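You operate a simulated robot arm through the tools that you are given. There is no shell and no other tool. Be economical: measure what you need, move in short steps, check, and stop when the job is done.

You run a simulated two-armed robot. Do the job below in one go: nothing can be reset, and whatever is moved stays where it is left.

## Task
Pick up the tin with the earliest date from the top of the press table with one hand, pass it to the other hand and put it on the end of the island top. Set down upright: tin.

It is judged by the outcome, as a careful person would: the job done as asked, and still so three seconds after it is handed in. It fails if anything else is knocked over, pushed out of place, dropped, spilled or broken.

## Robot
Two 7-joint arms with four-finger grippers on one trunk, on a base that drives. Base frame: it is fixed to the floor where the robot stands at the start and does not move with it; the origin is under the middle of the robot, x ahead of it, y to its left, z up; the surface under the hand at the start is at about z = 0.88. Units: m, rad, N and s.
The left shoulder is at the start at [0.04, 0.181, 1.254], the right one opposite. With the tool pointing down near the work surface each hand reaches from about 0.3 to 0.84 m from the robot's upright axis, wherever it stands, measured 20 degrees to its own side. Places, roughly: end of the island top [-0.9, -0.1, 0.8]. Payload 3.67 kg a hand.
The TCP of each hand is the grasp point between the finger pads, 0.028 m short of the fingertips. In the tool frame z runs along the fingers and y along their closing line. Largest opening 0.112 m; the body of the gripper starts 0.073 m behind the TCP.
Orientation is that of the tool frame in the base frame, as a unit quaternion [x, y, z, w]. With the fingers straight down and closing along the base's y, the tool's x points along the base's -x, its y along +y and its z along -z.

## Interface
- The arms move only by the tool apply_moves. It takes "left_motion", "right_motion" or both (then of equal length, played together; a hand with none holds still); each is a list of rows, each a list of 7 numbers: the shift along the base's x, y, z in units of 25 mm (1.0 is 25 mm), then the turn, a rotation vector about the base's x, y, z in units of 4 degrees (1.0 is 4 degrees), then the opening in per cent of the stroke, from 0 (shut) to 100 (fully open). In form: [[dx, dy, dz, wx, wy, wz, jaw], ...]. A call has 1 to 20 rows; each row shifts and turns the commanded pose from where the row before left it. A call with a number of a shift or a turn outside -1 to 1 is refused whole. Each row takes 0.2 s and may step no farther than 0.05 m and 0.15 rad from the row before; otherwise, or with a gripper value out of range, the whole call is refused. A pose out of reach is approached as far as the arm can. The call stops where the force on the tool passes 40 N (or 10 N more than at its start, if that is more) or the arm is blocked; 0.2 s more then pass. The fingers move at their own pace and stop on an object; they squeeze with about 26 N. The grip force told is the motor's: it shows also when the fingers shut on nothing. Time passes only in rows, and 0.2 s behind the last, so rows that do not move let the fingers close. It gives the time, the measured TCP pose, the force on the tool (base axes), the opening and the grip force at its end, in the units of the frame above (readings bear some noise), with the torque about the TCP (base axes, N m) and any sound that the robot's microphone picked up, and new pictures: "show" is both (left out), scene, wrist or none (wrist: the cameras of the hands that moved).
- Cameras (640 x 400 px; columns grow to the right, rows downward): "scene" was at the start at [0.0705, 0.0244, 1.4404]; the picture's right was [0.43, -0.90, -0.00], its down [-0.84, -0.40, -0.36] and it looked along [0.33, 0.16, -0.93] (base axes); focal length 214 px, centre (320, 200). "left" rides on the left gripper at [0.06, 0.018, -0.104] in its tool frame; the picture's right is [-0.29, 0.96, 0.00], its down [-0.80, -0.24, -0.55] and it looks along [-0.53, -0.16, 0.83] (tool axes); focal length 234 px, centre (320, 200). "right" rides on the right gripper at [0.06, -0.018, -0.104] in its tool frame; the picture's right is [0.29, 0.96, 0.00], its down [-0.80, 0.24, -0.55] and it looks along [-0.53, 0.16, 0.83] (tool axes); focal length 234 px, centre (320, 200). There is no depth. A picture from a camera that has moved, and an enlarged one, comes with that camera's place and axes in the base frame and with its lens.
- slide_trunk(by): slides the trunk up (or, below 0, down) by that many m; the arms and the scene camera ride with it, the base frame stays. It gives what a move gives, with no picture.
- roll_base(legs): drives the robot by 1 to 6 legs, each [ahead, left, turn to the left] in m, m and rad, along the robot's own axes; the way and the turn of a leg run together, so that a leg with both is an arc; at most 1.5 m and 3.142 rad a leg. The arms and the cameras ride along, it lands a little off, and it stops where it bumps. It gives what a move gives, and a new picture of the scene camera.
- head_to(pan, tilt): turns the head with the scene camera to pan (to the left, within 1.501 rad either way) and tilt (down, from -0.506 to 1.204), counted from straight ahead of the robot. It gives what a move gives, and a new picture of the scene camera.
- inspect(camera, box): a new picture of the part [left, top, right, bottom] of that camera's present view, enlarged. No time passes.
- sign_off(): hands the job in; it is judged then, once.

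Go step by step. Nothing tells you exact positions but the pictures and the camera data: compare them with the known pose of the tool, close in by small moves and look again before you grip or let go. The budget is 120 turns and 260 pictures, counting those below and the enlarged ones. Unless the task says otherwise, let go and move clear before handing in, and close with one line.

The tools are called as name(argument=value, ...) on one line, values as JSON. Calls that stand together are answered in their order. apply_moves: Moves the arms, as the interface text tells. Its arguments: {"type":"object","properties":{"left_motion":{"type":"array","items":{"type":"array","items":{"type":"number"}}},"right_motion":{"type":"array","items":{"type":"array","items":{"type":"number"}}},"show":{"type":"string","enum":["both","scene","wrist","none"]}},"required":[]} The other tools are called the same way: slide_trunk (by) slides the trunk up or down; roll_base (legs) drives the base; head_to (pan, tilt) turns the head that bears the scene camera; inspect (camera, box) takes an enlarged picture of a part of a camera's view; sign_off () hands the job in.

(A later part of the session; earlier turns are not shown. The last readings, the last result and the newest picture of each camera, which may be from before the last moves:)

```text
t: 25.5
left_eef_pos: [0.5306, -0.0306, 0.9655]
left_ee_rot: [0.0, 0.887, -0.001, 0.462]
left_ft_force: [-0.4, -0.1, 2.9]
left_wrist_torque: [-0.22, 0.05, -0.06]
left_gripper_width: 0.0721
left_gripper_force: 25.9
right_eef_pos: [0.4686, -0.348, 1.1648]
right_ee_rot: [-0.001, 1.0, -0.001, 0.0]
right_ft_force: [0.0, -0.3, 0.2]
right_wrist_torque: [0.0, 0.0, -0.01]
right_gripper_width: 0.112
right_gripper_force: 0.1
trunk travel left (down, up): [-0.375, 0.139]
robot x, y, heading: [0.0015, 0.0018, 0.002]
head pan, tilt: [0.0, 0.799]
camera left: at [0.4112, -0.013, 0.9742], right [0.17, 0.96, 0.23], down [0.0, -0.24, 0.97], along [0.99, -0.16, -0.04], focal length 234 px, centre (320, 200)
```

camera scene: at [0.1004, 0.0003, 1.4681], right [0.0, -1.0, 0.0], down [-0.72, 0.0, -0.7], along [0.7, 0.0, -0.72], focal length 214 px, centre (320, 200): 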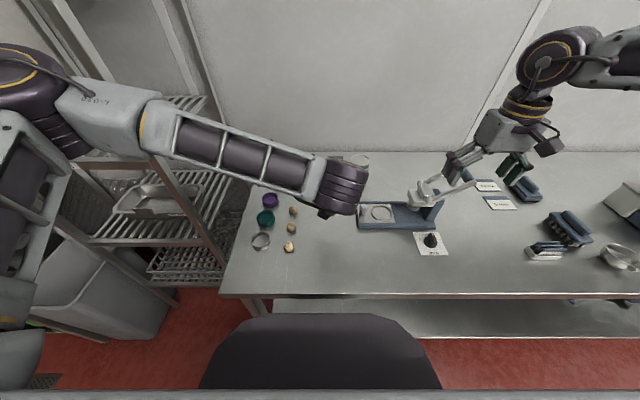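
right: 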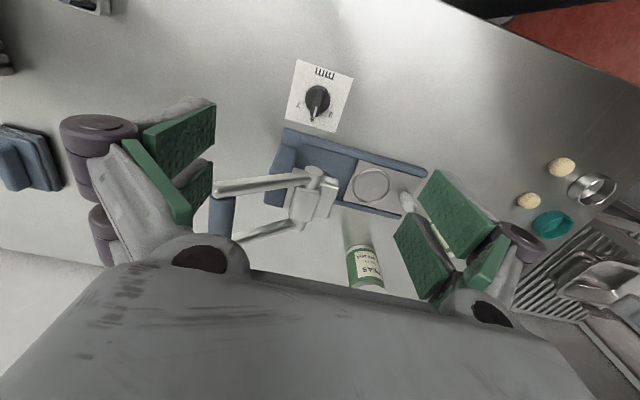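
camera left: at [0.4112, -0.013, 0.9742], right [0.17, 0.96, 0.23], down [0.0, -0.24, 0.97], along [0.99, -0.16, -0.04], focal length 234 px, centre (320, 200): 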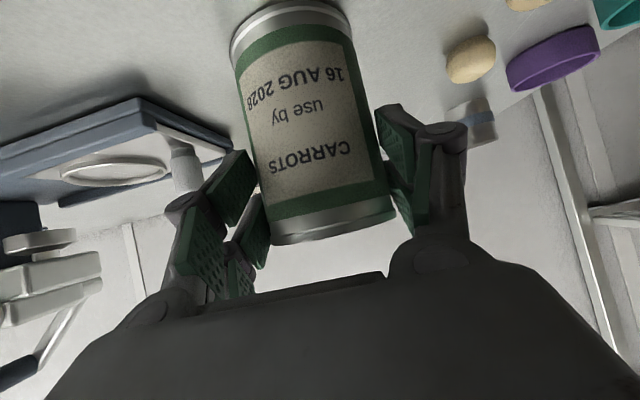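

The tin is on the table now (force turned upward). I open, drop the hand to a lower grip point and close again a bit deeper.

apply_moves(left_motion=[[0, 0, 0.05, 0, 0, 0, 75], [0, 0, 0, 0, 0, 0, 88], [0, 0, -0.5, 0, 0, 0, 88], [0.2, 0, -0.6, 0, 0, 0, 88], [0.2, 0, -0.5, 0, 0, 0, 88]], show="wrist")

```text
t: 26.7
left_eef_pos: [0.5398, -0.0316, 0.9265]
left_ee_rot: [0.0, 0.888, 0.0, 0.461]
left_ft_force: [-0.4, -0.1, -0.2]
left_wrist_torque: [0.03, 0.03, -0.01]
left_gripper_width: 0.0985
left_gripper_force: 0.0
right_eef_pos: [0.4687, -0.3484, 1.1629]
right_ee_rot: [0.001, 1.0, 0.0, 0.001]
right_ft_force: [0.5, 0.2, -0.4]
right_wrist_torque: [-0.02, 0.01, 0.0]
right_gripper_width: 0.1119
right_gripper_force: 0.1
trunk travel left (down, up): [-0.375, 0.139]
robot x, y, heading: [0.0007, -0.0001, 0.003]
head pan, tilt: [0.0, 0.799]
camera left: at [0.4217, -0.0129, 0.934], right [0.17, 0.96, 0.24], down [0.01, -0.24, 0.97], along [0.99, -0.16, -0.05], focal length 234 px, centre (320, 200)
```

left: 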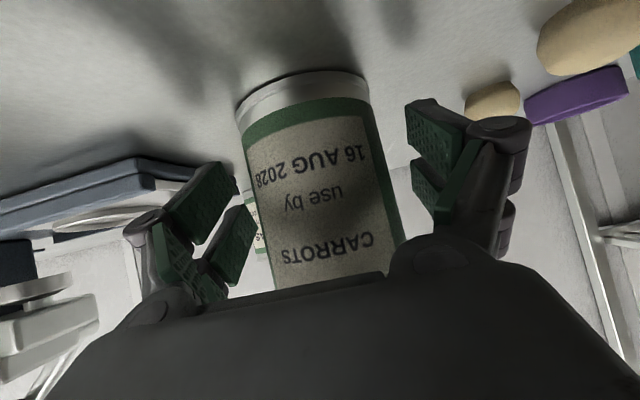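

The fingers straddle the tin lower down. I close here and lift slowly, only 2 cm, to see whether it holds.

apply_moves(left_motion=[[0, 0, 0, 0, 0, 0, 40], [0, 0, 0, 0, 0, 0, 0], [0, 0, 0, 0, 0, 0, 0], [0, 0, 0, 0, 0, 0, 0], [0, 0, 0, 0, 0, 0, 0]], show="wrist")

apply_moves(left_motion=[[0, 0, 0.1, 0, 0, 0, 0], [0, 0, 0.2, 0, 0, 0, 0], [0, 0, 0.2, 0, 0, 0, 0], [0, 0, 0.2, 0, 0, 0, 0], [0, 0, 0.1, 0, 0, 0, 0]], show="wrist")

```text
t: 27.9
left_eef_pos: [0.5409, -0.0301, 0.9248]
left_ee_rot: [0.0, 0.888, -0.001, 0.46]
left_ft_force: [-1.0, 0.3, 1.2]
left_wrist_torque: [0.11, -0.06, 0.07]
left_gripper_width: 0.0728
left_gripper_force: 25.8
right_eef_pos: [0.4695, -0.3492, 1.1632]
right_ee_rot: [0.001, 1.0, 0.0, 0.0]
right_ft_force: [-1.0, -0.1, -0.3]
right_wrist_torque: [0.0, -0.02, -0.02]
right_gripper_width: 0.1122
right_gripper_force: 0.2
trunk travel left (down, up): [-0.375, 0.139]
robot x, y, heading: [0.0004, 0.0042, 0.004]
head pan, tilt: [0.0, 0.799]
camera left: at [0.4215, -0.0129, 0.9343], right [0.17, 0.96, 0.24], down [0.01, -0.24, 0.97], along [0.99, -0.16, -0.05], focal length 234 px, centre (320, 200)
```

left: 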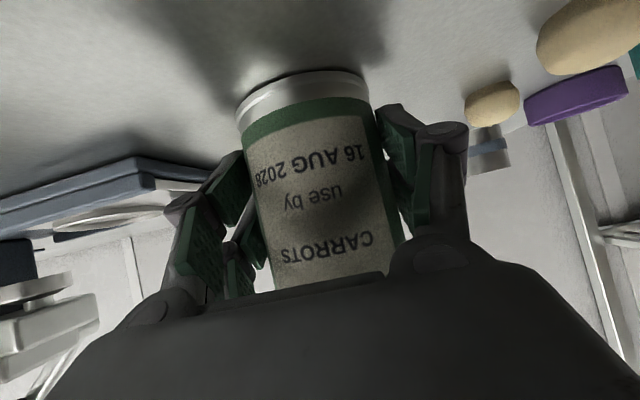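

```text
t: 29.1
left_eef_pos: [0.5409, -0.0304, 0.9446]
left_ee_rot: [0.0, 0.888, 0.0, 0.46]
left_ft_force: [0.2, 0.2, -4.4]
left_wrist_torque: [-0.03, 0.03, 0.01]
left_gripper_width: 0.0729
left_gripper_force: 25.9
right_eef_pos: [0.4697, -0.3472, 1.1634]
right_ee_rot: [0.0, 1.0, 0.0, 0.001]
right_ft_force: [-0.3, 0.0, 0.2]
right_wrist_torque: [0.03, 0.0, 0.0]
right_gripper_width: 0.112
right_gripper_force: 0.2
trunk travel left (down, up): [-0.375, 0.139]
robot x, y, heading: [-0.0006, 0.0023, 0.002]
head pan, tilt: [0.0, 0.799]
camera left: at [0.4216, -0.0131, 0.9544], right [0.17, 0.96, 0.24], down [0.01, -0.24, 0.97], along [0.99, -0.16, -0.05], focal length 234 px, centre (320, 200)
```

left: 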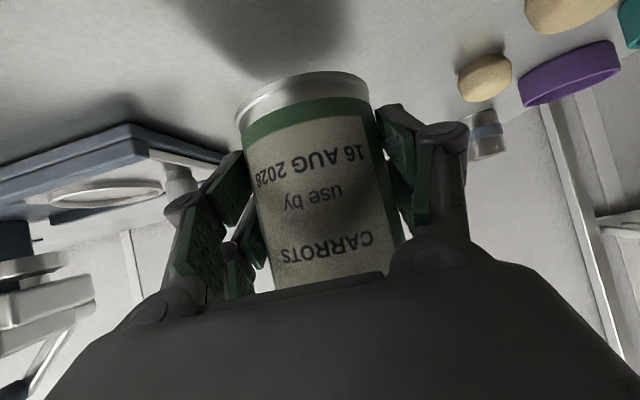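

It holds with no slip this time. I raise it gently to hand-over height.

apply_moves(left_motion=[[0, 0, 0.2, 0, 0, 0, 0], [0, 0, 0.3, 0, 0, 0, 0], [0, 0, 0.4, 0, 0, 0, 0], [0, 0, 0.4, 0, 0, 0, 0], [0, 0, 0.4, 0, 0, 0, 0], [0, 0, 0.4, 0, 0, 0, 0], [0, 0, 0.4, 0, 0, 0, 0], [0, 0, 0.4, 0, 0, 0, 0], [0, 0, 0.4, 0, 0, 0, 0], [0, 0, 0.4, 0, 0, 0, 0], [0, 0, 0.4, 0, 0, 0, 0], [0, 0, 0.4, 0, 0, 0, 0], [0, 0, 0.4, 0, 0, 0, 0], [0, 0, 0.4, 0, 0, 0, 0], [0, 0, 0.4, 0, 0, 0, 0], [0, 0, 0.2, 0, 0, 0, 0]], show="both")

```text
t: 32.5
left_eef_pos: [0.5417, -0.0312, 1.0923]
left_ee_rot: [0.0, 0.888, 0.001, 0.46]
left_ft_force: [-0.1, 0.5, -3.7]
left_wrist_torque: [0.02, 0.03, 0.0]
left_gripper_width: 0.0728
left_gripper_force: 26.0
right_eef_pos: [0.4685, -0.3467, 1.1644]
right_ee_rot: [0.0, 1.0, -0.001, 0.0]
right_ft_force: [-0.3, -0.3, -0.2]
right_wrist_torque: [-0.02, -0.01, 0.01]
right_gripper_width: 0.1123
right_gripper_force: 0.0
trunk travel left (down, up): [-0.375, 0.139]
robot x, y, heading: [-0.0021, 0.001, 0.003]
head pan, tilt: [0.0, 0.799]
camera scene: at [0.101, 0.0004, 1.4681], right [0.0, -1.0, 0.0], down [-0.72, 0.0, -0.7], along [0.7, 0.0, -0.72], focal length 214 px, centre (320, 200)
camera left: at [0.421, -0.0125, 1.1012], right [0.17, 0.96, 0.24], down [0.01, -0.24, 0.97], along [0.99, -0.16, -0.05], focal length 234 px, centre (320, 200)
```

scene: 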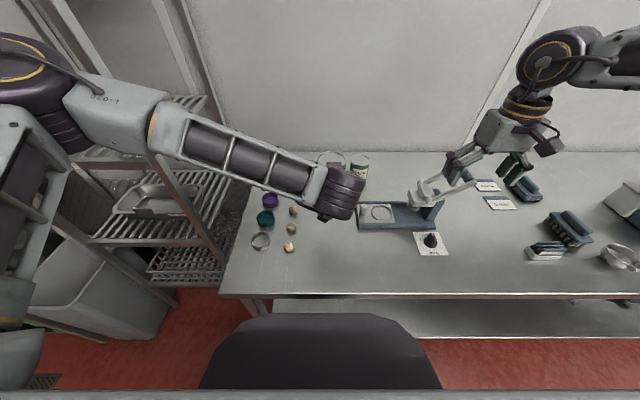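
left: 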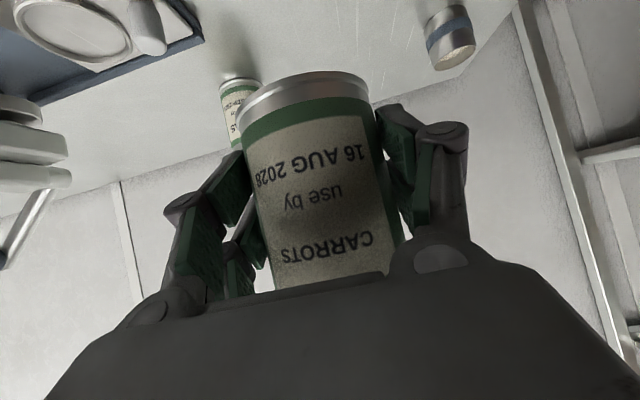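

The tin is held firmly. Now the right hand rises and moves over the tin, staying well above it.

apply_moves(right_motion=[[0.2, 0, 0.9, 0, 0, 0, 100], [0.3, 0, 0.9, 0, 0, 0, 100], [0.3, 0.3, 0.9, 0, 0, 0, 100], [0.3, 0.9, 0.2, 0, 0, 0, 100], [0.3, 0.9, 0, 0, 0, 0, 100], [0.3, 0.9, 0, 0, 0, 0, 100], [0.3, 0.9, 0, 0, 0, 0, 100], [0.3, 0.9, 0, 0, 0, 0, 100], [0.3, 0.9, 0, 0, 0, 0, 100], [0.2, 0.9, 0, 0, 0, 0, 100], [0.1, 0.9, 0, 0, 0, 0, 100], [0, 0.8, 0, 0, 0, 0, 100], [0, 0.6, 0, 0, 0, 0, 100]])

```text
t: 35.3
left_eef_pos: [0.5407, -0.0298, 1.0922]
left_ee_rot: [0.0, 0.888, 0.0, 0.461]
left_ft_force: [-0.1, -0.3, -4.9]
left_wrist_torque: [0.02, 0.02, 0.02]
left_gripper_width: 0.0728
left_gripper_force: 26.0
right_eef_pos: [0.5431, -0.1235, 1.2352]
right_ee_rot: [0.0, 1.0, 0.0, -0.001]
right_ft_force: [-0.2, 0.2, 1.0]
right_wrist_torque: [-0.04, 0.01, -0.02]
right_gripper_width: 0.112
right_gripper_force: 0.1
trunk travel left (down, up): [-0.375, 0.139]
robot x, y, heading: [-0.0011, 0.0019, 0.001]
head pan, tilt: [0.0, 0.799]
camera scene: at [0.1018, 0.0006, 1.468], right [0.0, -1.0, 0.0], down [-0.72, 0.0, -0.7], along [0.7, 0.0, -0.72], focal length 214 px, centre (320, 200)
camera right: at [0.4844, -0.143, 1.3403], right [-0.29, 0.96, 0.0], down [0.8, 0.24, 0.55], along [0.53, 0.16, -0.83], focal length 234 px, centre (320, 200)
```

scene: 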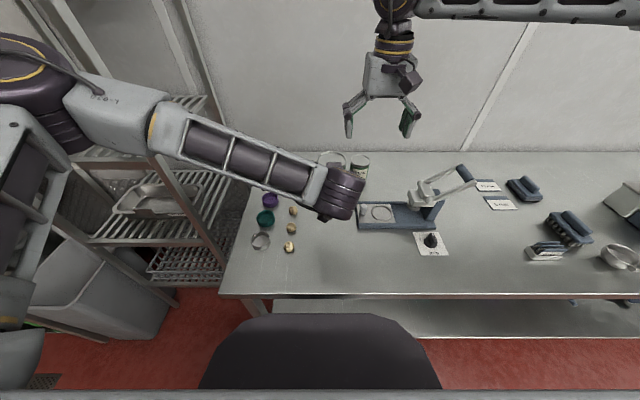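
right: 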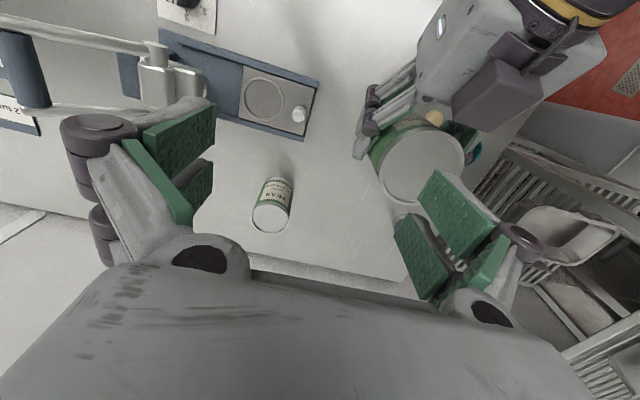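

The tin's lid centre works out to about (0.54, -0.033, 1.16). I move the right hand directly above it.

apply_moves(right_motion=[[0, 0.9, 0, 0, 0, 0, 100], [-0.1, 0.9, 0, 0, 0, 0, 100], [0, 0.9, 0, 0, 0, 0, 100], [0, 0.9, 0, 0, 0, 0, 100]])

```text
t: 36.3
left_eef_pos: [0.5416, -0.0294, 1.0916]
left_ee_rot: [0.0, 0.888, 0.0, 0.461]
left_ft_force: [-0.1, 0.5, -4.5]
left_wrist_torque: [0.04, 0.0, 0.02]
left_gripper_width: 0.0726
left_gripper_force: 26.2
right_eef_pos: [0.5329, -0.0872, 1.2344]
right_ee_rot: [0.0, 1.0, 0.0, 0.0]
right_ft_force: [0.1, -0.3, 0.3]
right_wrist_torque: [0.0, 0.02, -0.02]
right_gripper_width: 0.1119
right_gripper_force: 0.0
right hand out of reach, approached as far as the arm can: row 2, 3, 4
trunk travel left (down, up): [-0.375, 0.139]
robot x, y, heading: [0.0034, 0.0008, -0.0]
head pan, tilt: [0.0, 0.799]
camera scene: at [0.1023, 0.0008, 1.468], right [0.0, -1.0, 0.0], down [-0.72, 0.0, -0.7], along [0.7, 0.0, -0.72], focal length 214 px, centre (320, 200)
camera right: at [0.4732, -0.1052, 1.3384], right [-0.29, 0.96, 0.0], down [0.8, 0.24, 0.55], along [0.53, 0.16, -0.83], focal length 234 px, centre (320, 200)
```

scene: 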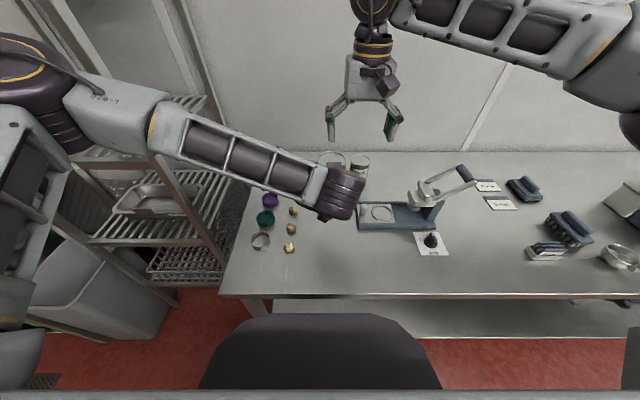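
right: 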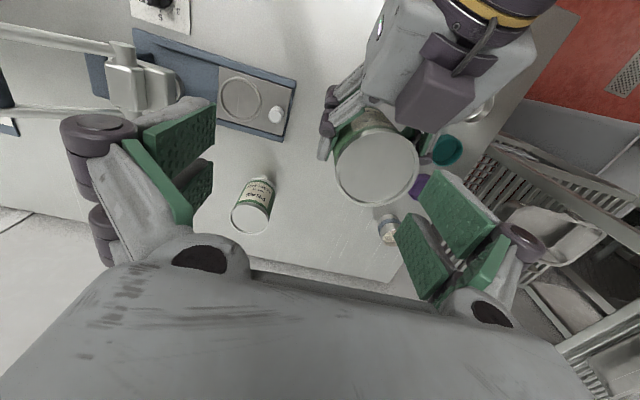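

The right arm cannot reach that far left at this height, so I bring the tin towards it: left hand goes about 10 cm to the right, right hand returns to y ≈ -0.14.

apply_moves(left_motion=[[0, -0.2, 0, 0, 0, 0, 0], [0, -0.4, 0, 0, 0, 0, 0], [0, -0.4, 0, 0, 0, 0, 0], [0, -0.4, 0, 0, 0, 0, 0], [0, -0.4, 0, 0, 0, 0, 0], [0, -0.4, 0, 0, 0, 0, 0], [0, -0.4, 0, 0, 0, 0, 0], [0, -0.4, 0, 0, 0, 0, 0], [0, -0.4, 0, 0, 0, 0, 0], [0, -0.4, 0, 0, 0, 0, 0], [0, -0.3, 0, 0, 0, 0, 0], [0, -0.2, 0, 0, 0, 0, 0]], right_motion=[[0, -0.6, 0, 0, 0, 0, 100], [0, -0.6, 0, 0, 0, 0, 100], [0, -0.6, 0, 0, 0, 0, 100], [0, -0.4, 0, 0, 0, 0, 100], [0, 0, 0, 0, 0, 0, 100], [0, 0, 0, 0, 0, 0, 100], [0, 0, 0, 0, 0, 0, 100], [0, 0, 0, 0, 0, 0, 100], [0, 0, 0, 0, 0, 0, 100], [0, 0, 0, 0, 0, 0, 100], [0, 0, 0, 0, 0, 0, 100], [0, 0, 0, 0, 0, 0, 100]])

```text
t: 38.9
left_eef_pos: [0.5403, -0.1389, 1.0927]
left_ee_rot: [0.0, 0.888, 0.0, 0.46]
left_ft_force: [-0.3, 0.4, -4.3]
left_wrist_torque: [-0.04, 0.04, 0.02]
left_gripper_width: 0.073
left_gripper_force: 26.4
right_eef_pos: [0.531, -0.1417, 1.2339]
right_ee_rot: [0.0, 1.0, 0.001, 0.0]
right_ft_force: [-0.1, 0.1, 0.0]
right_wrist_torque: [-0.01, -0.02, 0.02]
right_gripper_width: 0.1119
right_gripper_force: 0.0
trunk travel left (down, up): [-0.375, 0.139]
robot x, y, heading: [0.0017, -0.0001, 0.005]
head pan, tilt: [0.0, 0.799]
camera scene: at [0.101, 0.0, 1.4681], right [0.0, -1.0, 0.0], down [-0.72, 0.0, -0.7], along [0.7, 0.0, -0.72], focal length 214 px, centre (320, 200)
camera right: at [0.4729, -0.1605, 1.3371], right [-0.29, 0.96, 0.0], down [0.8, 0.24, 0.55], along [0.53, 0.16, -0.83], focal length 234 px, centre (320, 200)
camera left: at [0.4216, -0.1212, 1.1021], right [0.17, 0.96, 0.24], down [0.01, -0.24, 0.97], along [0.99, -0.16, -0.05], focal length 234 px, centre (320, 200)
```

scene: 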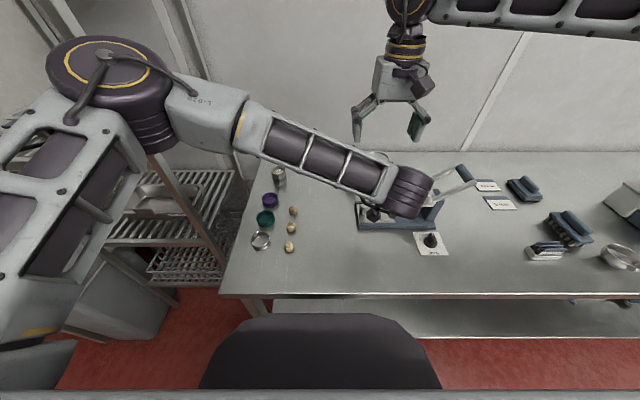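
right: 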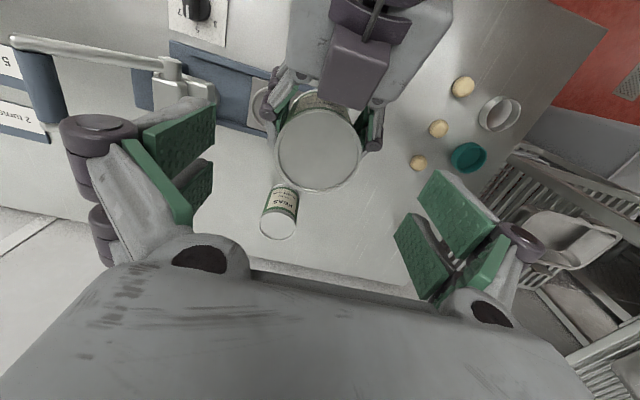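
left: 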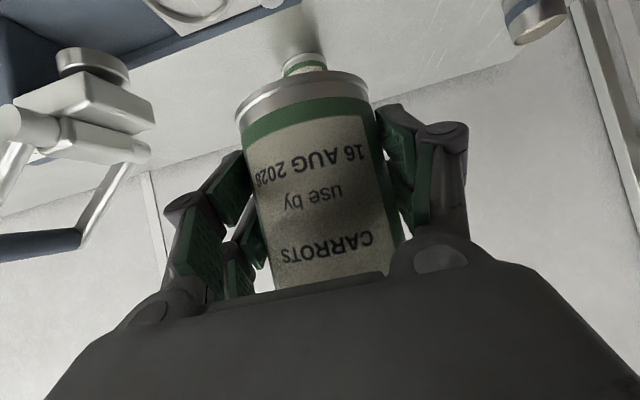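

The tin (lid centre ≈ (0.543, -0.140), top ≈ 1.157) is now nearly under the right hand. I align in x and descend partway, then check.

apply_moves(right_motion=[[0.25, 0.04, 0, 0, 0, 0, 100], [0.22, 0, -0.3, 0, 0, 0, 100], [0, 0, -0.5, 0, 0, 0, 100], [0, 0, -0.5, 0, 0, 0, 100], [0, 0, -0.5, 0, 0, 0, 100]])

```text
t: 40.1
left_eef_pos: [0.5412, -0.1389, 1.0935]
left_ee_rot: [0.0, 0.888, 0.0, 0.46]
left_ft_force: [-0.3, -0.4, -5.1]
left_wrist_torque: [0.03, 0.03, -0.02]
left_gripper_width: 0.0727
left_gripper_force: 26.2
right_eef_pos: [0.5445, -0.141, 1.1881]
right_ee_rot: [0.0, 1.0, 0.001, 0.0]
right_ft_force: [-1.0, -0.7, 0.3]
right_wrist_torque: [0.0, 0.0, 0.02]
right_gripper_width: 0.112
right_gripper_force: 0.0
trunk travel left (down, up): [-0.375, 0.139]
robot x, y, heading: [0.0015, -0.0027, -0.001]
head pan, tilt: [0.0, 0.799]
camera scene: at [0.1014, 0.0001, 1.4681], right [0.0, -1.0, 0.0], down [-0.72, 0.0, -0.7], along [0.7, 0.0, -0.72], focal length 214 px, centre (320, 200)
camera right: at [0.4856, -0.1604, 1.2925], right [-0.29, 0.96, 0.0], down [0.8, 0.24, 0.55], along [0.53, 0.16, -0.83], focal length 234 px, centre (320, 200)
```

scene: 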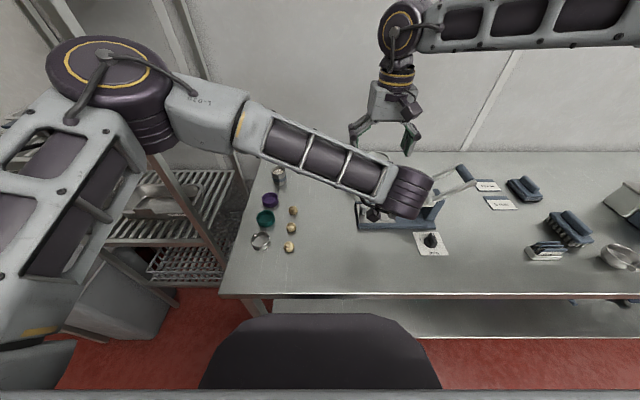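
right: 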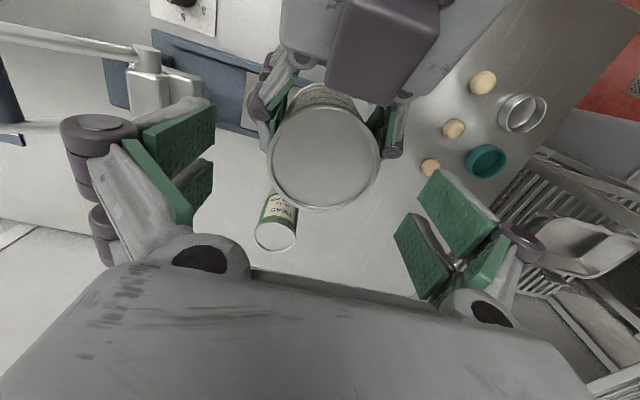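

Well aligned over the lid. I descend the last 4.4 cm slowly.

apply_moves(right_motion=[[0, 0, -0.4, 0, 0, 0, 100], [0, 0, -0.4, 0, 0, 0, 100], [0, 0, -0.4, 0, 0, 0, 100], [0, 0, -0.3, 0, 0, 0, 100], [0, 0, -0.2, 0, 0, 0, 100]])

```text
t: 41.3
left_eef_pos: [0.5415, -0.138, 1.0934]
left_ee_rot: [-0.001, 0.887, 0.001, 0.461]
left_ft_force: [0.8, -0.6, -5.0]
left_wrist_torque: [0.02, 0.02, 0.03]
left_gripper_width: 0.0726
left_gripper_force: 26.0
right_eef_pos: [0.5433, -0.1418, 1.1478]
right_ee_rot: [0.0, 1.0, 0.001, 0.001]
right_ft_force: [-0.6, -0.3, 0.3]
right_wrist_torque: [0.02, 0.01, 0.01]
right_gripper_width: 0.1122
right_gripper_force: 0.0
trunk travel left (down, up): [-0.375, 0.139]
robot x, y, heading: [0.0039, 0.0001, 0.001]
head pan, tilt: [0.0, 0.799]
camera scene: at [0.1012, 0.0002, 1.4681], right [0.0, -1.0, 0.0], down [-0.72, 0.0, -0.7], along [0.7, 0.0, -0.72], focal length 214 px, centre (320, 200)
camera right: at [0.4845, -0.1602, 1.2507], right [-0.29, 0.96, 0.0], down [0.8, 0.24, 0.55], along [0.53, 0.16, -0.83], focal length 234 px, centre (320, 200)
```

scene: 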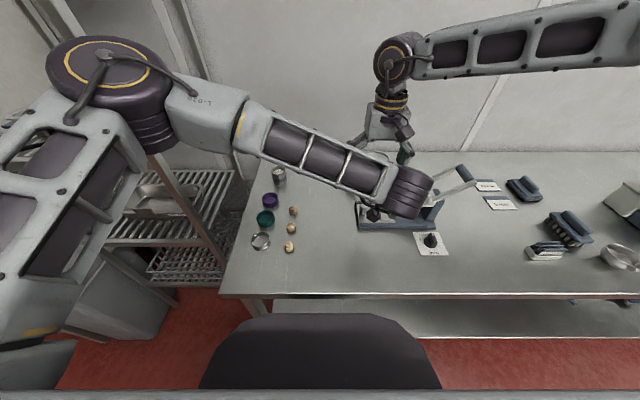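
right: 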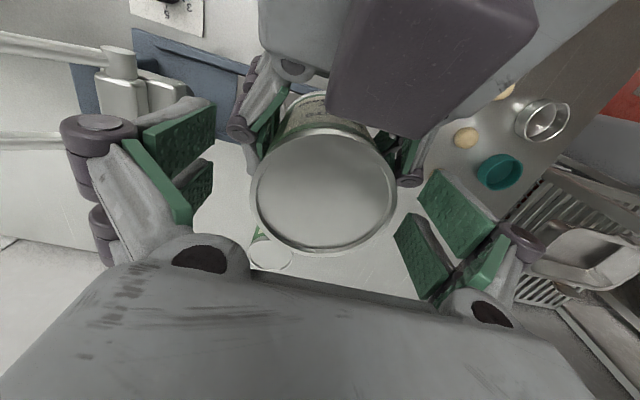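

The right fingers now overlap about 3 cm of the tin, centred. I close the right hand while the left still holds.

apply_moves(right_motion=[[0, 0, 0, 0, 0, 0, 75], [0, 0, 0, 0, 0, 0, 40], [0, 0, 0, 0, 0, 0, 0], [0, 0, 0, 0, 0, 0, 0], [0, 0, 0, 0, 0, 0, 0], [0, 0, 0, 0, 0, 0, 0]])

```text
t: 42.4
left_eef_pos: [0.5387, -0.1396, 1.0899]
left_ee_rot: [0.002, 0.89, 0.0, 0.457]
left_ft_force: [0.4, -0.1, -3.3]
left_wrist_torque: [-0.3, 0.11, -0.06]
left_gripper_width: 0.073
left_gripper_force: 25.8
right_eef_pos: [0.544, -0.1397, 1.15]
right_ee_rot: [0.001, 1.0, 0.002, 0.003]
right_ft_force: [0.1, 1.0, -1.5]
right_wrist_torque: [0.29, -0.03, 0.03]
right_gripper_width: 0.0846
right_gripper_force: 25.8
trunk travel left (down, up): [-0.375, 0.139]
robot x, y, heading: [-0.0016, -0.0024, 0.002]
head pan, tilt: [0.0, 0.799]
stopped in row 5 (left hand): the force on the tool passed its limit at 41 N (the readings are from after the stop); the commanded pose is now the measured one
camera scene: at [0.1012, 0.0003, 1.4681], right [0.0, -1.0, 0.0], down [-0.72, 0.0, -0.7], along [0.7, 0.0, -0.72], focal length 214 px, centre (320, 200)
camera right: at [0.4848, -0.1589, 1.253], right [-0.29, 0.96, 0.0], down [0.79, 0.24, 0.56], along [0.53, 0.17, -0.83], focal length 234 px, centre (320, 200)
```

scene: 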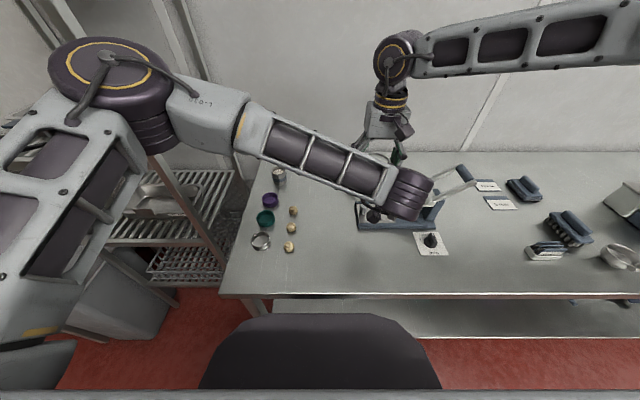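
right: 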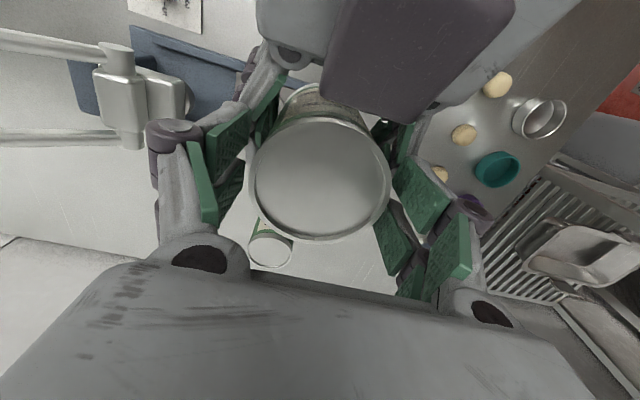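

The right fingers met the left hand's fingers at 85 mm, before touching the tin. I open the right hand again, then raise it about 13 mm and shift slightly forward.

apply_moves(right_motion=[[0, 0, 0, 0, 0, 0, 95], [0, 0, 0, 0, 0, 0, 100], [0, 0, 0.3, 0, 0, 0, 100], [0.2, 0, 0.2, 0, 0, 0, 100]])

inspect(camera="left", box=[0, 0, 640, 400])

```text
t: 43.4
left_eef_pos: [0.5393, -0.1403, 1.0903]
left_ee_rot: [0.003, 0.89, 0.0, 0.457]
left_ft_force: [0.1, 0.7, -4.6]
left_wrist_torque: [0.0, 0.02, 0.02]
left_gripper_width: 0.0728
left_gripper_force: 26.4
right_eef_pos: [0.5499, -0.1409, 1.1621]
right_ee_rot: [0.0, 1.0, 0.002, 0.003]
right_ft_force: [0.2, 0.7, 0.2]
right_wrist_torque: [0.01, 0.03, 0.0]
right_gripper_width: 0.1119
right_gripper_force: 0.1
trunk travel left (down, up): [-0.375, 0.139]
robot x, y, heading: [0.002, 0.0016, 0.002]
head pan, tilt: [0.0, 0.799]
camera scene: at [0.1015, 0.0003, 1.4681], right [0.0, -1.0, 0.0], down [-0.72, 0.0, -0.7], along [0.7, 0.0, -0.72], focal length 214 px, centre (320, 200)
camera right: at [0.4897, -0.1595, 1.2662], right [-0.29, 0.96, 0.0], down [0.79, 0.24, 0.56], along [0.54, 0.17, -0.83], focal length 234 px, centre (320, 200)
```

scene: 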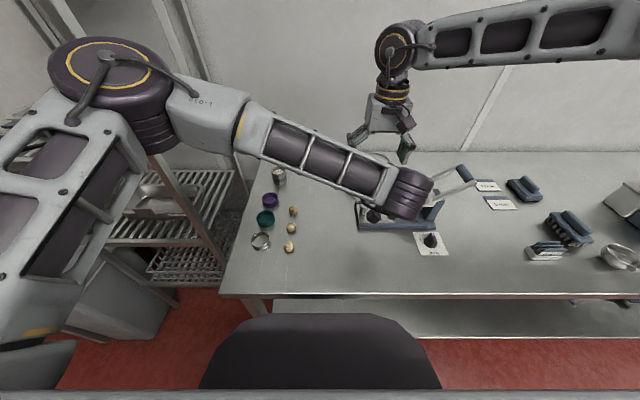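
right: 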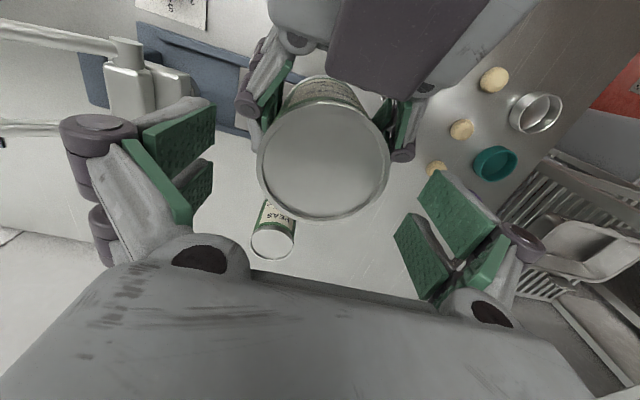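

```text
1.00 times, centred on (320, 200) of left (not enlarged: the box is as wide or as high as the picture)
camera zoom: at [0.4196, -0.1213, 1.0996], right [0.17, 0.96, 0.24], down [0.01, -0.24, 0.97], along [0.98, -0.16, -0.05], focal length 234 px, centre (320, 200)
```

zoom: 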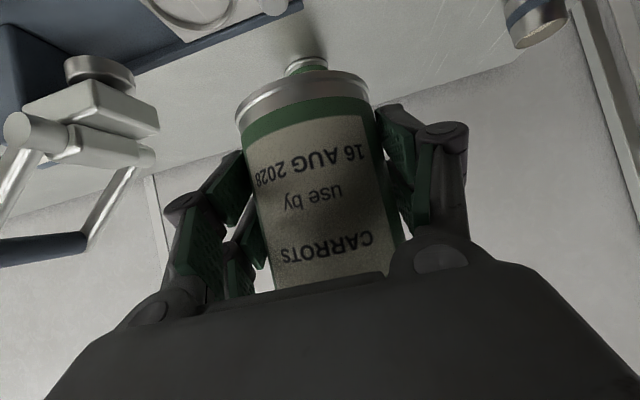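

The tin is undisturbed. I lower the right hand 4 mm so the tips clear the left fingers, then close again.

apply_moves(right_motion=[[0, 0, -0.15, 0, 0, 0, 85], [0, 0, 0, 0, 0, 0, 60], [0, 0, 0, 0, 0, 0, 30], [0, 0, 0, 0, 0, 0, 0], [0, 0, 0, 0, 0, 0, 0], [0, 0, 0, 0, 0, 0, 0]])

```text
t: 44.8
left_eef_pos: [0.5392, -0.1398, 1.0891]
left_ee_rot: [0.003, 0.89, 0.0, 0.457]
left_ft_force: [3.4, -10.2, -8.5]
left_wrist_torque: [0.14, 0.12, -0.13]
left_gripper_width: 0.0729
left_gripper_force: 25.9
right_eef_pos: [0.5478, -0.141, 1.1606]
right_ee_rot: [-0.001, 1.0, 0.005, 0.002]
right_ft_force: [-2.9, 11.8, 5.1]
right_wrist_torque: [0.55, 0.21, 0.0]
right_gripper_width: 0.0718
right_gripper_force: 26.8
trunk travel left (down, up): [-0.375, 0.139]
robot x, y, heading: [-0.0011, -0.0002, 0.0]
head pan, tilt: [0.0, 0.799]
camera scene: at [0.1011, 0.0003, 1.4681], right [0.0, -1.0, 0.0], down [-0.72, 0.0, -0.7], along [0.7, 0.0, -0.72], focal length 214 px, centre (320, 200)
camera right: at [0.489, -0.1595, 1.2632], right [-0.29, 0.96, 0.0], down [0.79, 0.24, 0.56], along [0.54, 0.17, -0.83], focal length 234 px, centre (320, 200)
```

scene: 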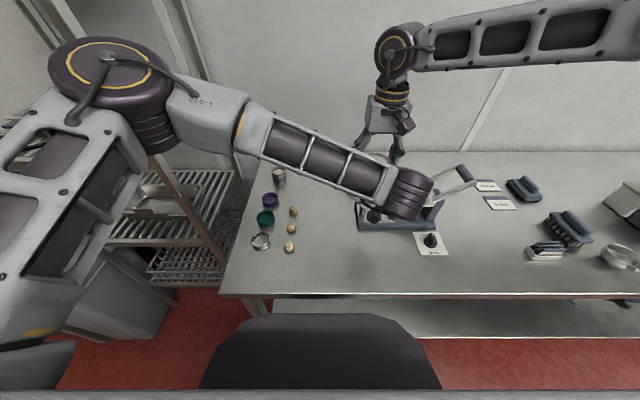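
right: 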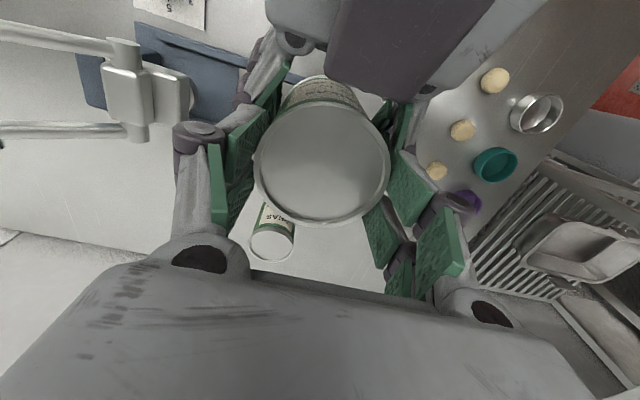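

The right hand grips the tin (71.8 mm). Now I open the left hand slowly.

apply_moves(left_motion=[[0, 0, 0, 0, 0, 0, 72], [0, 0, 0, 0, 0, 0, 80], [0, 0, 0, 0, 0, 0, 90], [0, 0, 0, 0, 0, 0, 90]])

inspect(camera="right", box=[160, 50, 500, 300])

```text
t: 45.8
left_eef_pos: [0.5384, -0.1402, 1.0898]
left_ee_rot: [0.003, 0.889, 0.0, 0.458]
left_ft_force: [1.1, 0.6, -0.3]
left_wrist_torque: [0.0, -0.02, 0.01]
left_gripper_width: 0.1009
left_gripper_force: 0.0
right_eef_pos: [0.5483, -0.1397, 1.1597]
right_ee_rot: [0.0, 1.0, 0.003, 0.002]
right_ft_force: [0.2, 0.1, -0.5]
right_wrist_torque: [-0.01, -0.02, 0.03]
right_gripper_width: 0.0722
right_gripper_force: 26.0
trunk travel left (down, up): [-0.375, 0.139]
robot x, y, heading: [0.0001, 0.003, 0.001]
head pan, tilt: [0.0, 0.799]
camera scene: at [0.1012, 0.0003, 1.4681], right [0.0, -1.0, 0.0], down [-0.72, 0.0, -0.7], along [0.7, 0.0, -0.72], focal length 214 px, centre (320, 200)
camera left: at [0.4194, -0.1212, 1.0997], right [0.17, 0.96, 0.24], down [0.01, -0.24, 0.97], along [0.98, -0.16, -0.05], focal length 234 px, centre (320, 200)
```

scene: 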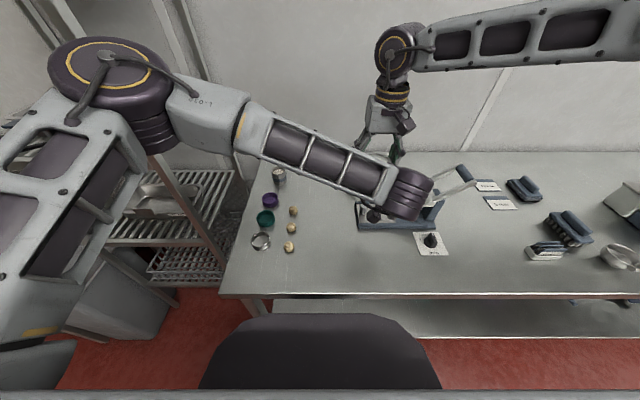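
left: 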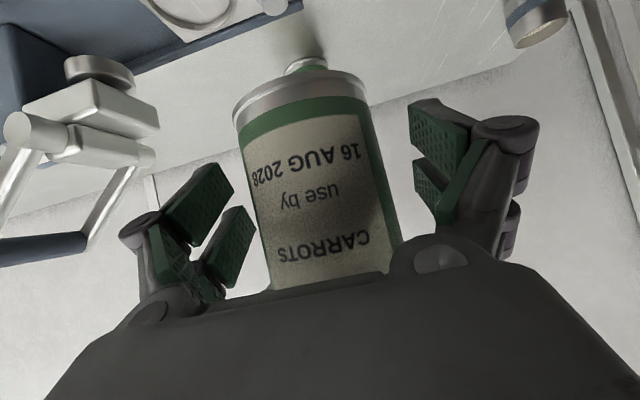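

```text
1.60 times, centred on (330, 175) of right
camera zoom: at [0.4892, -0.16, 1.2628], right [-0.29, 0.96, 0.0], down [0.79, 0.24, 0.56], along [0.53, 0.16, -0.83], focal length 375 px, centre (304, 240)
```

zoom: 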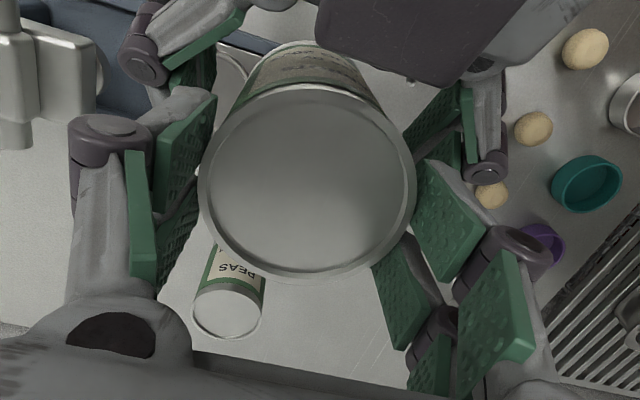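

The left hand is open and the tin stays. The right wrist doesn't show its weight yet, so I wait a moment and read again before pulling the left hand back.

apply_moves(right_motion=[[0, 0, 0, 0, 0, 0, 0], [0, 0, 0, 0, 0, 0, 0]], show="none")

inspect(camera="left", box=[160, 50, 500, 300])

```text
t: 46.4
left_eef_pos: [0.5391, -0.1396, 1.0893]
left_ee_rot: [0.003, 0.889, -0.001, 0.457]
left_ft_force: [0.2, 0.0, 0.8]
left_wrist_torque: [0.01, 0.0, 0.02]
left_gripper_width: 0.1008
left_gripper_force: 0.1
right_eef_pos: [0.5495, -0.1403, 1.1585]
right_ee_rot: [0.0, 1.0, 0.003, 0.003]
right_ft_force: [0.3, 0.0, -0.2]
right_wrist_torque: [0.01, 0.0, 0.01]
right_gripper_width: 0.0721
right_gripper_force: 26.2
trunk travel left (down, up): [-0.375, 0.139]
robot x, y, heading: [-0.0036, 0.0018, 0.001]
head pan, tilt: [0.0, 0.799]
```

```text
1.60 times, centred on (330, 175) of left
camera zoom: at [0.4193, -0.1213, 1.0997], right [0.17, 0.96, 0.24], down [0.01, -0.24, 0.97], along [0.98, -0.16, -0.05], focal length 375 px, centre (304, 240)
```

zoom: 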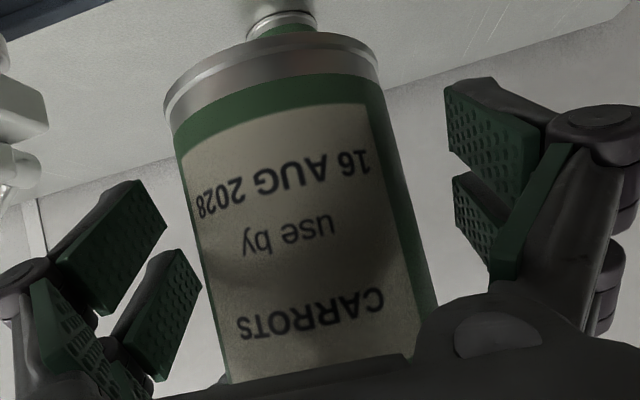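

Readings are still near zero on both, yet the tin is steady in the right hand. I lower the left hand a touch and pull it back only 2 cm, watching the tin.

apply_moves(left_motion=[[-0.2, 0, 0, 0, 0, 0, 95], [-0.3, 0, 0, 0, 0, 0, 95], [-0.3, 0, 0, 0, 0, 0, 95]], show="wrist")

inspect(camera="right", box=[160, 50, 500, 300])

```text
t: 47.2
left_eef_pos: [0.5166, -0.1403, 1.0904]
left_ee_rot: [0.003, 0.889, -0.001, 0.458]
left_ft_force: [-0.7, -0.8, -0.6]
left_wrist_torque: [-0.02, -0.02, 0.04]
left_gripper_width: 0.1063
left_gripper_force: 0.1
right_eef_pos: [0.5485, -0.1397, 1.1588]
right_ee_rot: [-0.001, 1.0, 0.002, 0.002]
right_ft_force: [-0.5, 0.0, 0.2]
right_wrist_torque: [0.04, -0.06, -0.03]
right_gripper_width: 0.0721
right_gripper_force: 26.5
trunk travel left (down, up): [-0.375, 0.139]
robot x, y, heading: [0.0008, -0.0013, -0.007]
head pan, tilt: [0.0, 0.799]
camera left: at [0.3985, -0.1213, 1.0995], right [0.17, 0.96, 0.24], down [0.01, -0.24, 0.97], along [0.98, -0.16, -0.05], focal length 234 px, centre (320, 200)
```

left: 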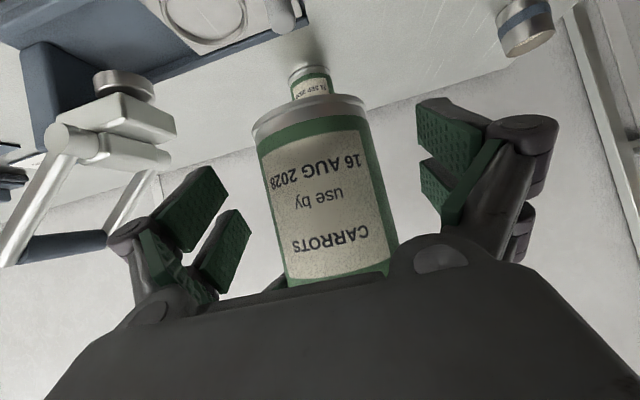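

```text
1.60 times, centred on (330, 175) of right
camera zoom: at [0.489, -0.16, 1.2629], right [-0.29, 0.96, 0.0], down [0.79, 0.24, 0.56], along [0.53, 0.16, -0.83], focal length 375 px, centre (304, 240)
```

zoom: 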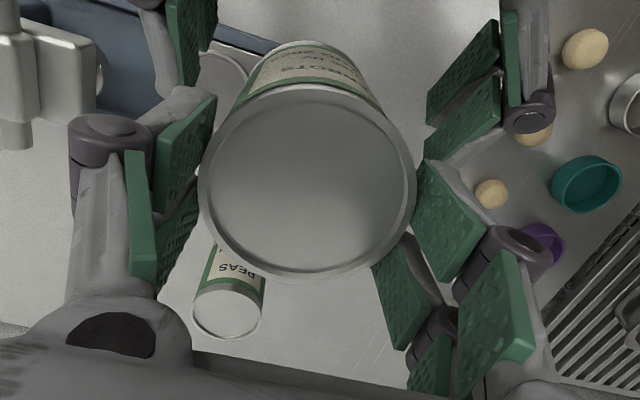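

The right hand clearly carries the tin. I withdraw the left hand backwards and then off to the left.

apply_moves(left_motion=[[-0.8, 0, 0, 0, 0, 0, 100], [-0.8, 0, 0, 0, 0, 0, 100], [-0.8, 0, 0, 0, 0, 0, 100], [-0.8, 0, 0, 0, 0, 0, 100], [-0.8, 0, 0, 0, 0, 0, 100], [0, 0.9, 0, 0, 0, 0, 100], [0, 0.9, 0, 0, 0, 0, 100], [0, 0.9, 0, 0, 0, 0, 100], [0, 0.9, 0, 0, 0, 0, 100], [0, 0.9, 0, 0, 0, 0, 100], [0, 0.9, 0, 0, 0, 0, 100], [0, 0.9, 0, 0, 0, 0, 100], [0, 0.9, 0, 0, 0, 0, 100], [0, 0.9, 0, 0, 0, 0, 100]], show="both")

inspect(camera="right", box=[0, 0, 640, 400])

```text
t: 50.2
left_eef_pos: [0.4335, 0.0507, 1.0887]
left_ee_rot: [0.003, 0.889, 0.0, 0.457]
left_ft_force: [-0.4, 0.4, 0.2]
left_wrist_torque: [-0.01, -0.01, -0.04]
left_gripper_width: 0.112
left_gripper_force: 0.1
left hand out of reach, approached as far as the arm can: row 14
right_eef_pos: [0.5476, -0.1408, 1.1595]
right_ee_rot: [0.0, 1.0, 0.002, 0.003]
right_ft_force: [0.0, 0.5, -0.4]
right_wrist_torque: [0.0, -0.03, 0.05]
right_gripper_width: 0.0722
right_gripper_force: 25.8
trunk travel left (down, up): [-0.375, 0.139]
robot x, y, heading: [0.0022, 0.0018, -0.002]
head pan, tilt: [0.0, 0.799]
camera scene: at [0.1015, 0.0007, 1.4681], right [0.0, -1.0, 0.0], down [-0.72, 0.0, -0.7], along [0.7, 0.0, -0.72], focal length 214 px, centre (320, 200)
camera left: at [0.3145, 0.0684, 1.0991], right [0.17, 0.96, 0.24], down [0.01, -0.24, 0.97], along [0.98, -0.16, -0.05], focal length 234 px, centre (320, 200)
```

scene: 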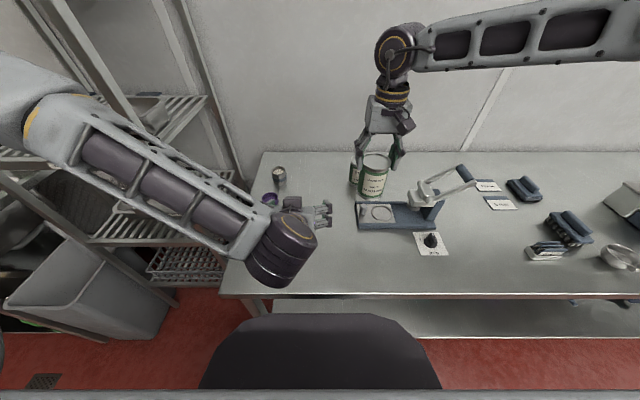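
left: 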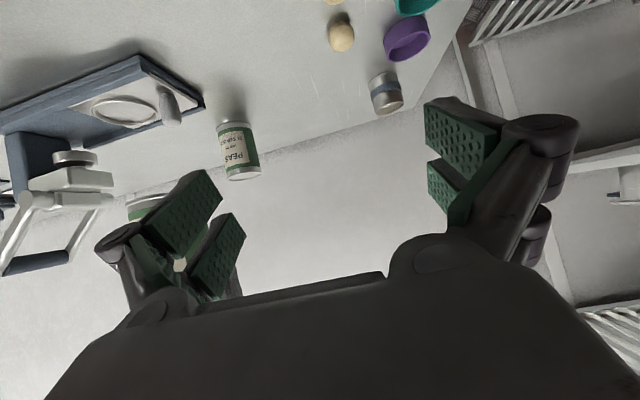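

```text
1.00 times, centred on (320, 200) of right (not enlarged: the box is as wide or as high as the picture)
camera zoom: at [0.4894, -0.1596, 1.2628], right [-0.29, 0.96, 0.0], down [0.79, 0.24, 0.56], along [0.53, 0.16, -0.83], focal length 234 px, centre (320, 200)
```

zoom: 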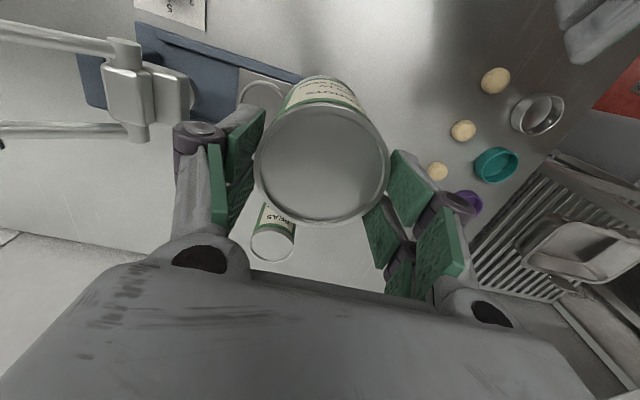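

The right hand has it. To drive safely I want a deeper grip, so first I bring the left hand back upright and out of the way to the left.

apply_moves(left_motion=[[0, 0, 0.3, 0, 0.98, 0, 100], [0, 0, 0.3, 0, 0.98, 0, 100], [0, 0.2, 0.3, 0, 0.98, 0, 100], [0, 0.3, 0.3, 0, 0.98, 0, 100], [0, 0.4, 0.3, 0, 0.98, 0, 100], [0, 0.5, 0.3, 0, 0.98, 0, 100], [0, 0.6, 0.2, 0, 0.98, 0, 100], [0, 0.6, 0.2, 0, 0.98, 0, 100], [0, 0.6, 0.2, 0, 0.98, 0, 100], [0, 0.6, 0.2, 0, 0.98, 0, 100], [0, 0.6, 0, 0, 0.98, 0, 60], [0, 0.6, 0, 0, 0.98, 0, 40], [0, 0.6, 0, 0, 0.98, 0, 30], [0, 0.6, 0, 0, 0.9, 0, 30]], show="scene")

```text
t: 53.2
left_eef_pos: [0.4317, 0.2051, 1.151]
left_ee_rot: [0.003, 1.0, -0.002, -0.001]
left_ft_force: [-1.2, -0.4, 0.6]
left_wrist_torque: [-0.04, -0.04, -0.03]
left_gripper_width: 0.0336
left_gripper_force: 0.0
right_eef_pos: [0.5483, -0.1396, 1.1596]
right_ee_rot: [0.0, 1.0, 0.003, 0.003]
right_ft_force: [0.1, 0.2, 0.3]
right_wrist_torque: [-0.02, -0.03, 0.04]
right_gripper_width: 0.0721
right_gripper_force: 25.4
trunk travel left (down, up): [-0.375, 0.139]
robot x, y, heading: [0.0025, -0.0041, -0.001]
head pan, tilt: [0.0, 0.799]
camera scene: at [0.1014, 0.001, 1.4681], right [0.0, -1.0, 0.0], down [-0.72, 0.0, -0.7], along [0.7, 0.0, -0.72], focal length 214 px, centre (320, 200)
```

scene: 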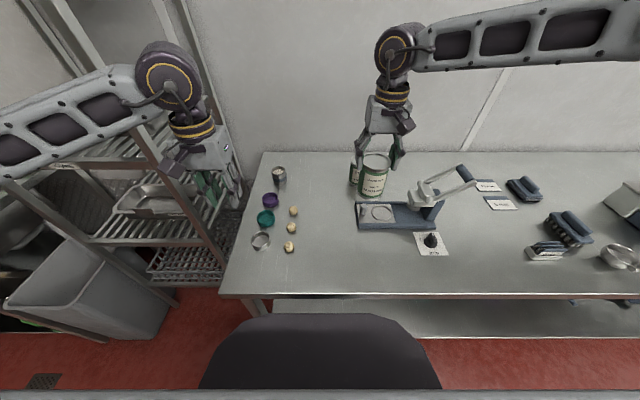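

Clear now. The right hand carries the tin gently towards an empty patch of the table at about (0.43, -0.08) and lowers it to just above the surface.

apply_moves(right_motion=[[-0.2, 0.1, 0, 0, 0, 0, 0], [-0.4, 0.2, 0, 0, 0, 0, 0], [-0.4, 0.2, 0, 0, 0, 0, 0], [-0.4, 0.2, 0, 0, 0, 0, 0], [-0.4, 0.2, 0, 0, 0, 0, 0], [-0.4, 0.2, 0, 0, 0, 0, 0], [-0.4, 0.2, 0, 0, 0, 0, 0], [-0.4, 0.2, 0, 0, 0, 0, 0], [-0.4, 0.2, 0, 0, 0, 0, 0], [-0.4, 0.2, 0, 0, 0, 0, 0], [-0.4, 0.2, 0, 0, 0, 0, 0], [-0.3, 0.2, 0, 0, 0, 0, 0], [-0.2, 0.1, -0.1, 0, 0, 0, 0], [0, 0, -0.3, 0, 0, 0, 0], [0, 0, -0.4, 0, 0, 0, 0], [0, 0, -0.4, 0, 0, 0, 0], [0, 0, -0.4, 0, 0, 0, 0], [0, 0, -0.4, 0, 0, 0, 0], [0, 0, -0.4, 0, 0, 0, 0], [0, 0, -0.4, 0, 0, 0, 0]])

```text
t: 57.4
left_eef_pos: [0.4313, 0.2065, 1.1517]
left_ee_rot: [0.002, 1.0, -0.002, -0.002]
left_ft_force: [0.8, 0.0, -0.6]
left_wrist_torque: [0.02, -0.04, -0.03]
left_gripper_width: 0.0336
left_gripper_force: 0.1
right_eef_pos: [0.4326, -0.0809, 1.0875]
right_ee_rot: [-0.001, 1.0, 0.003, 0.003]
right_ft_force: [0.8, 0.1, -0.2]
right_wrist_torque: [0.01, -0.02, 0.01]
right_gripper_width: 0.072
right_gripper_force: 26.5
trunk travel left (down, up): [-0.375, 0.139]
robot x, y, heading: [0.0032, -0.0016, -0.003]
head pan, tilt: [0.0, 0.799]
camera scene: at [0.1013, 0.0004, 1.4681], right [0.0, -1.0, 0.0], down [-0.72, 0.0, -0.7], along [0.7, 0.0, -0.72], focal length 214 px, centre (320, 200)
camera right: at [0.3724, -0.0995, 1.1911], right [-0.29, 0.96, 0.0], down [0.79, 0.24, 0.56], along [0.53, 0.16, -0.83], focal length 234 px, centre (320, 200)
```

scene: 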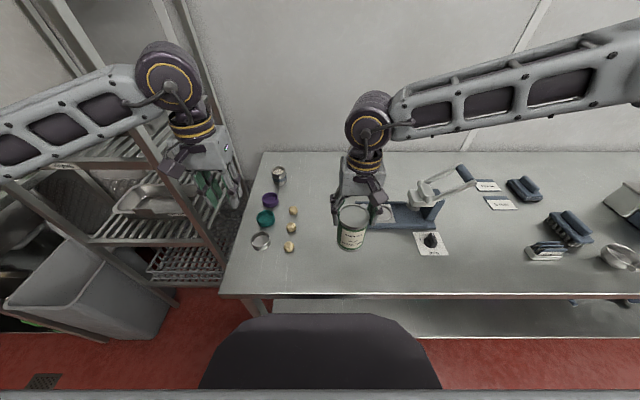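
right: 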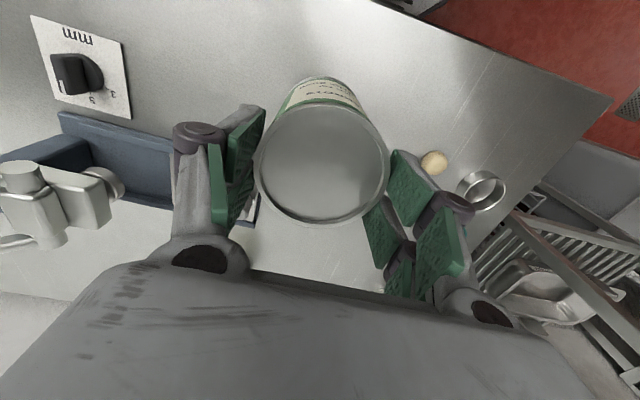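

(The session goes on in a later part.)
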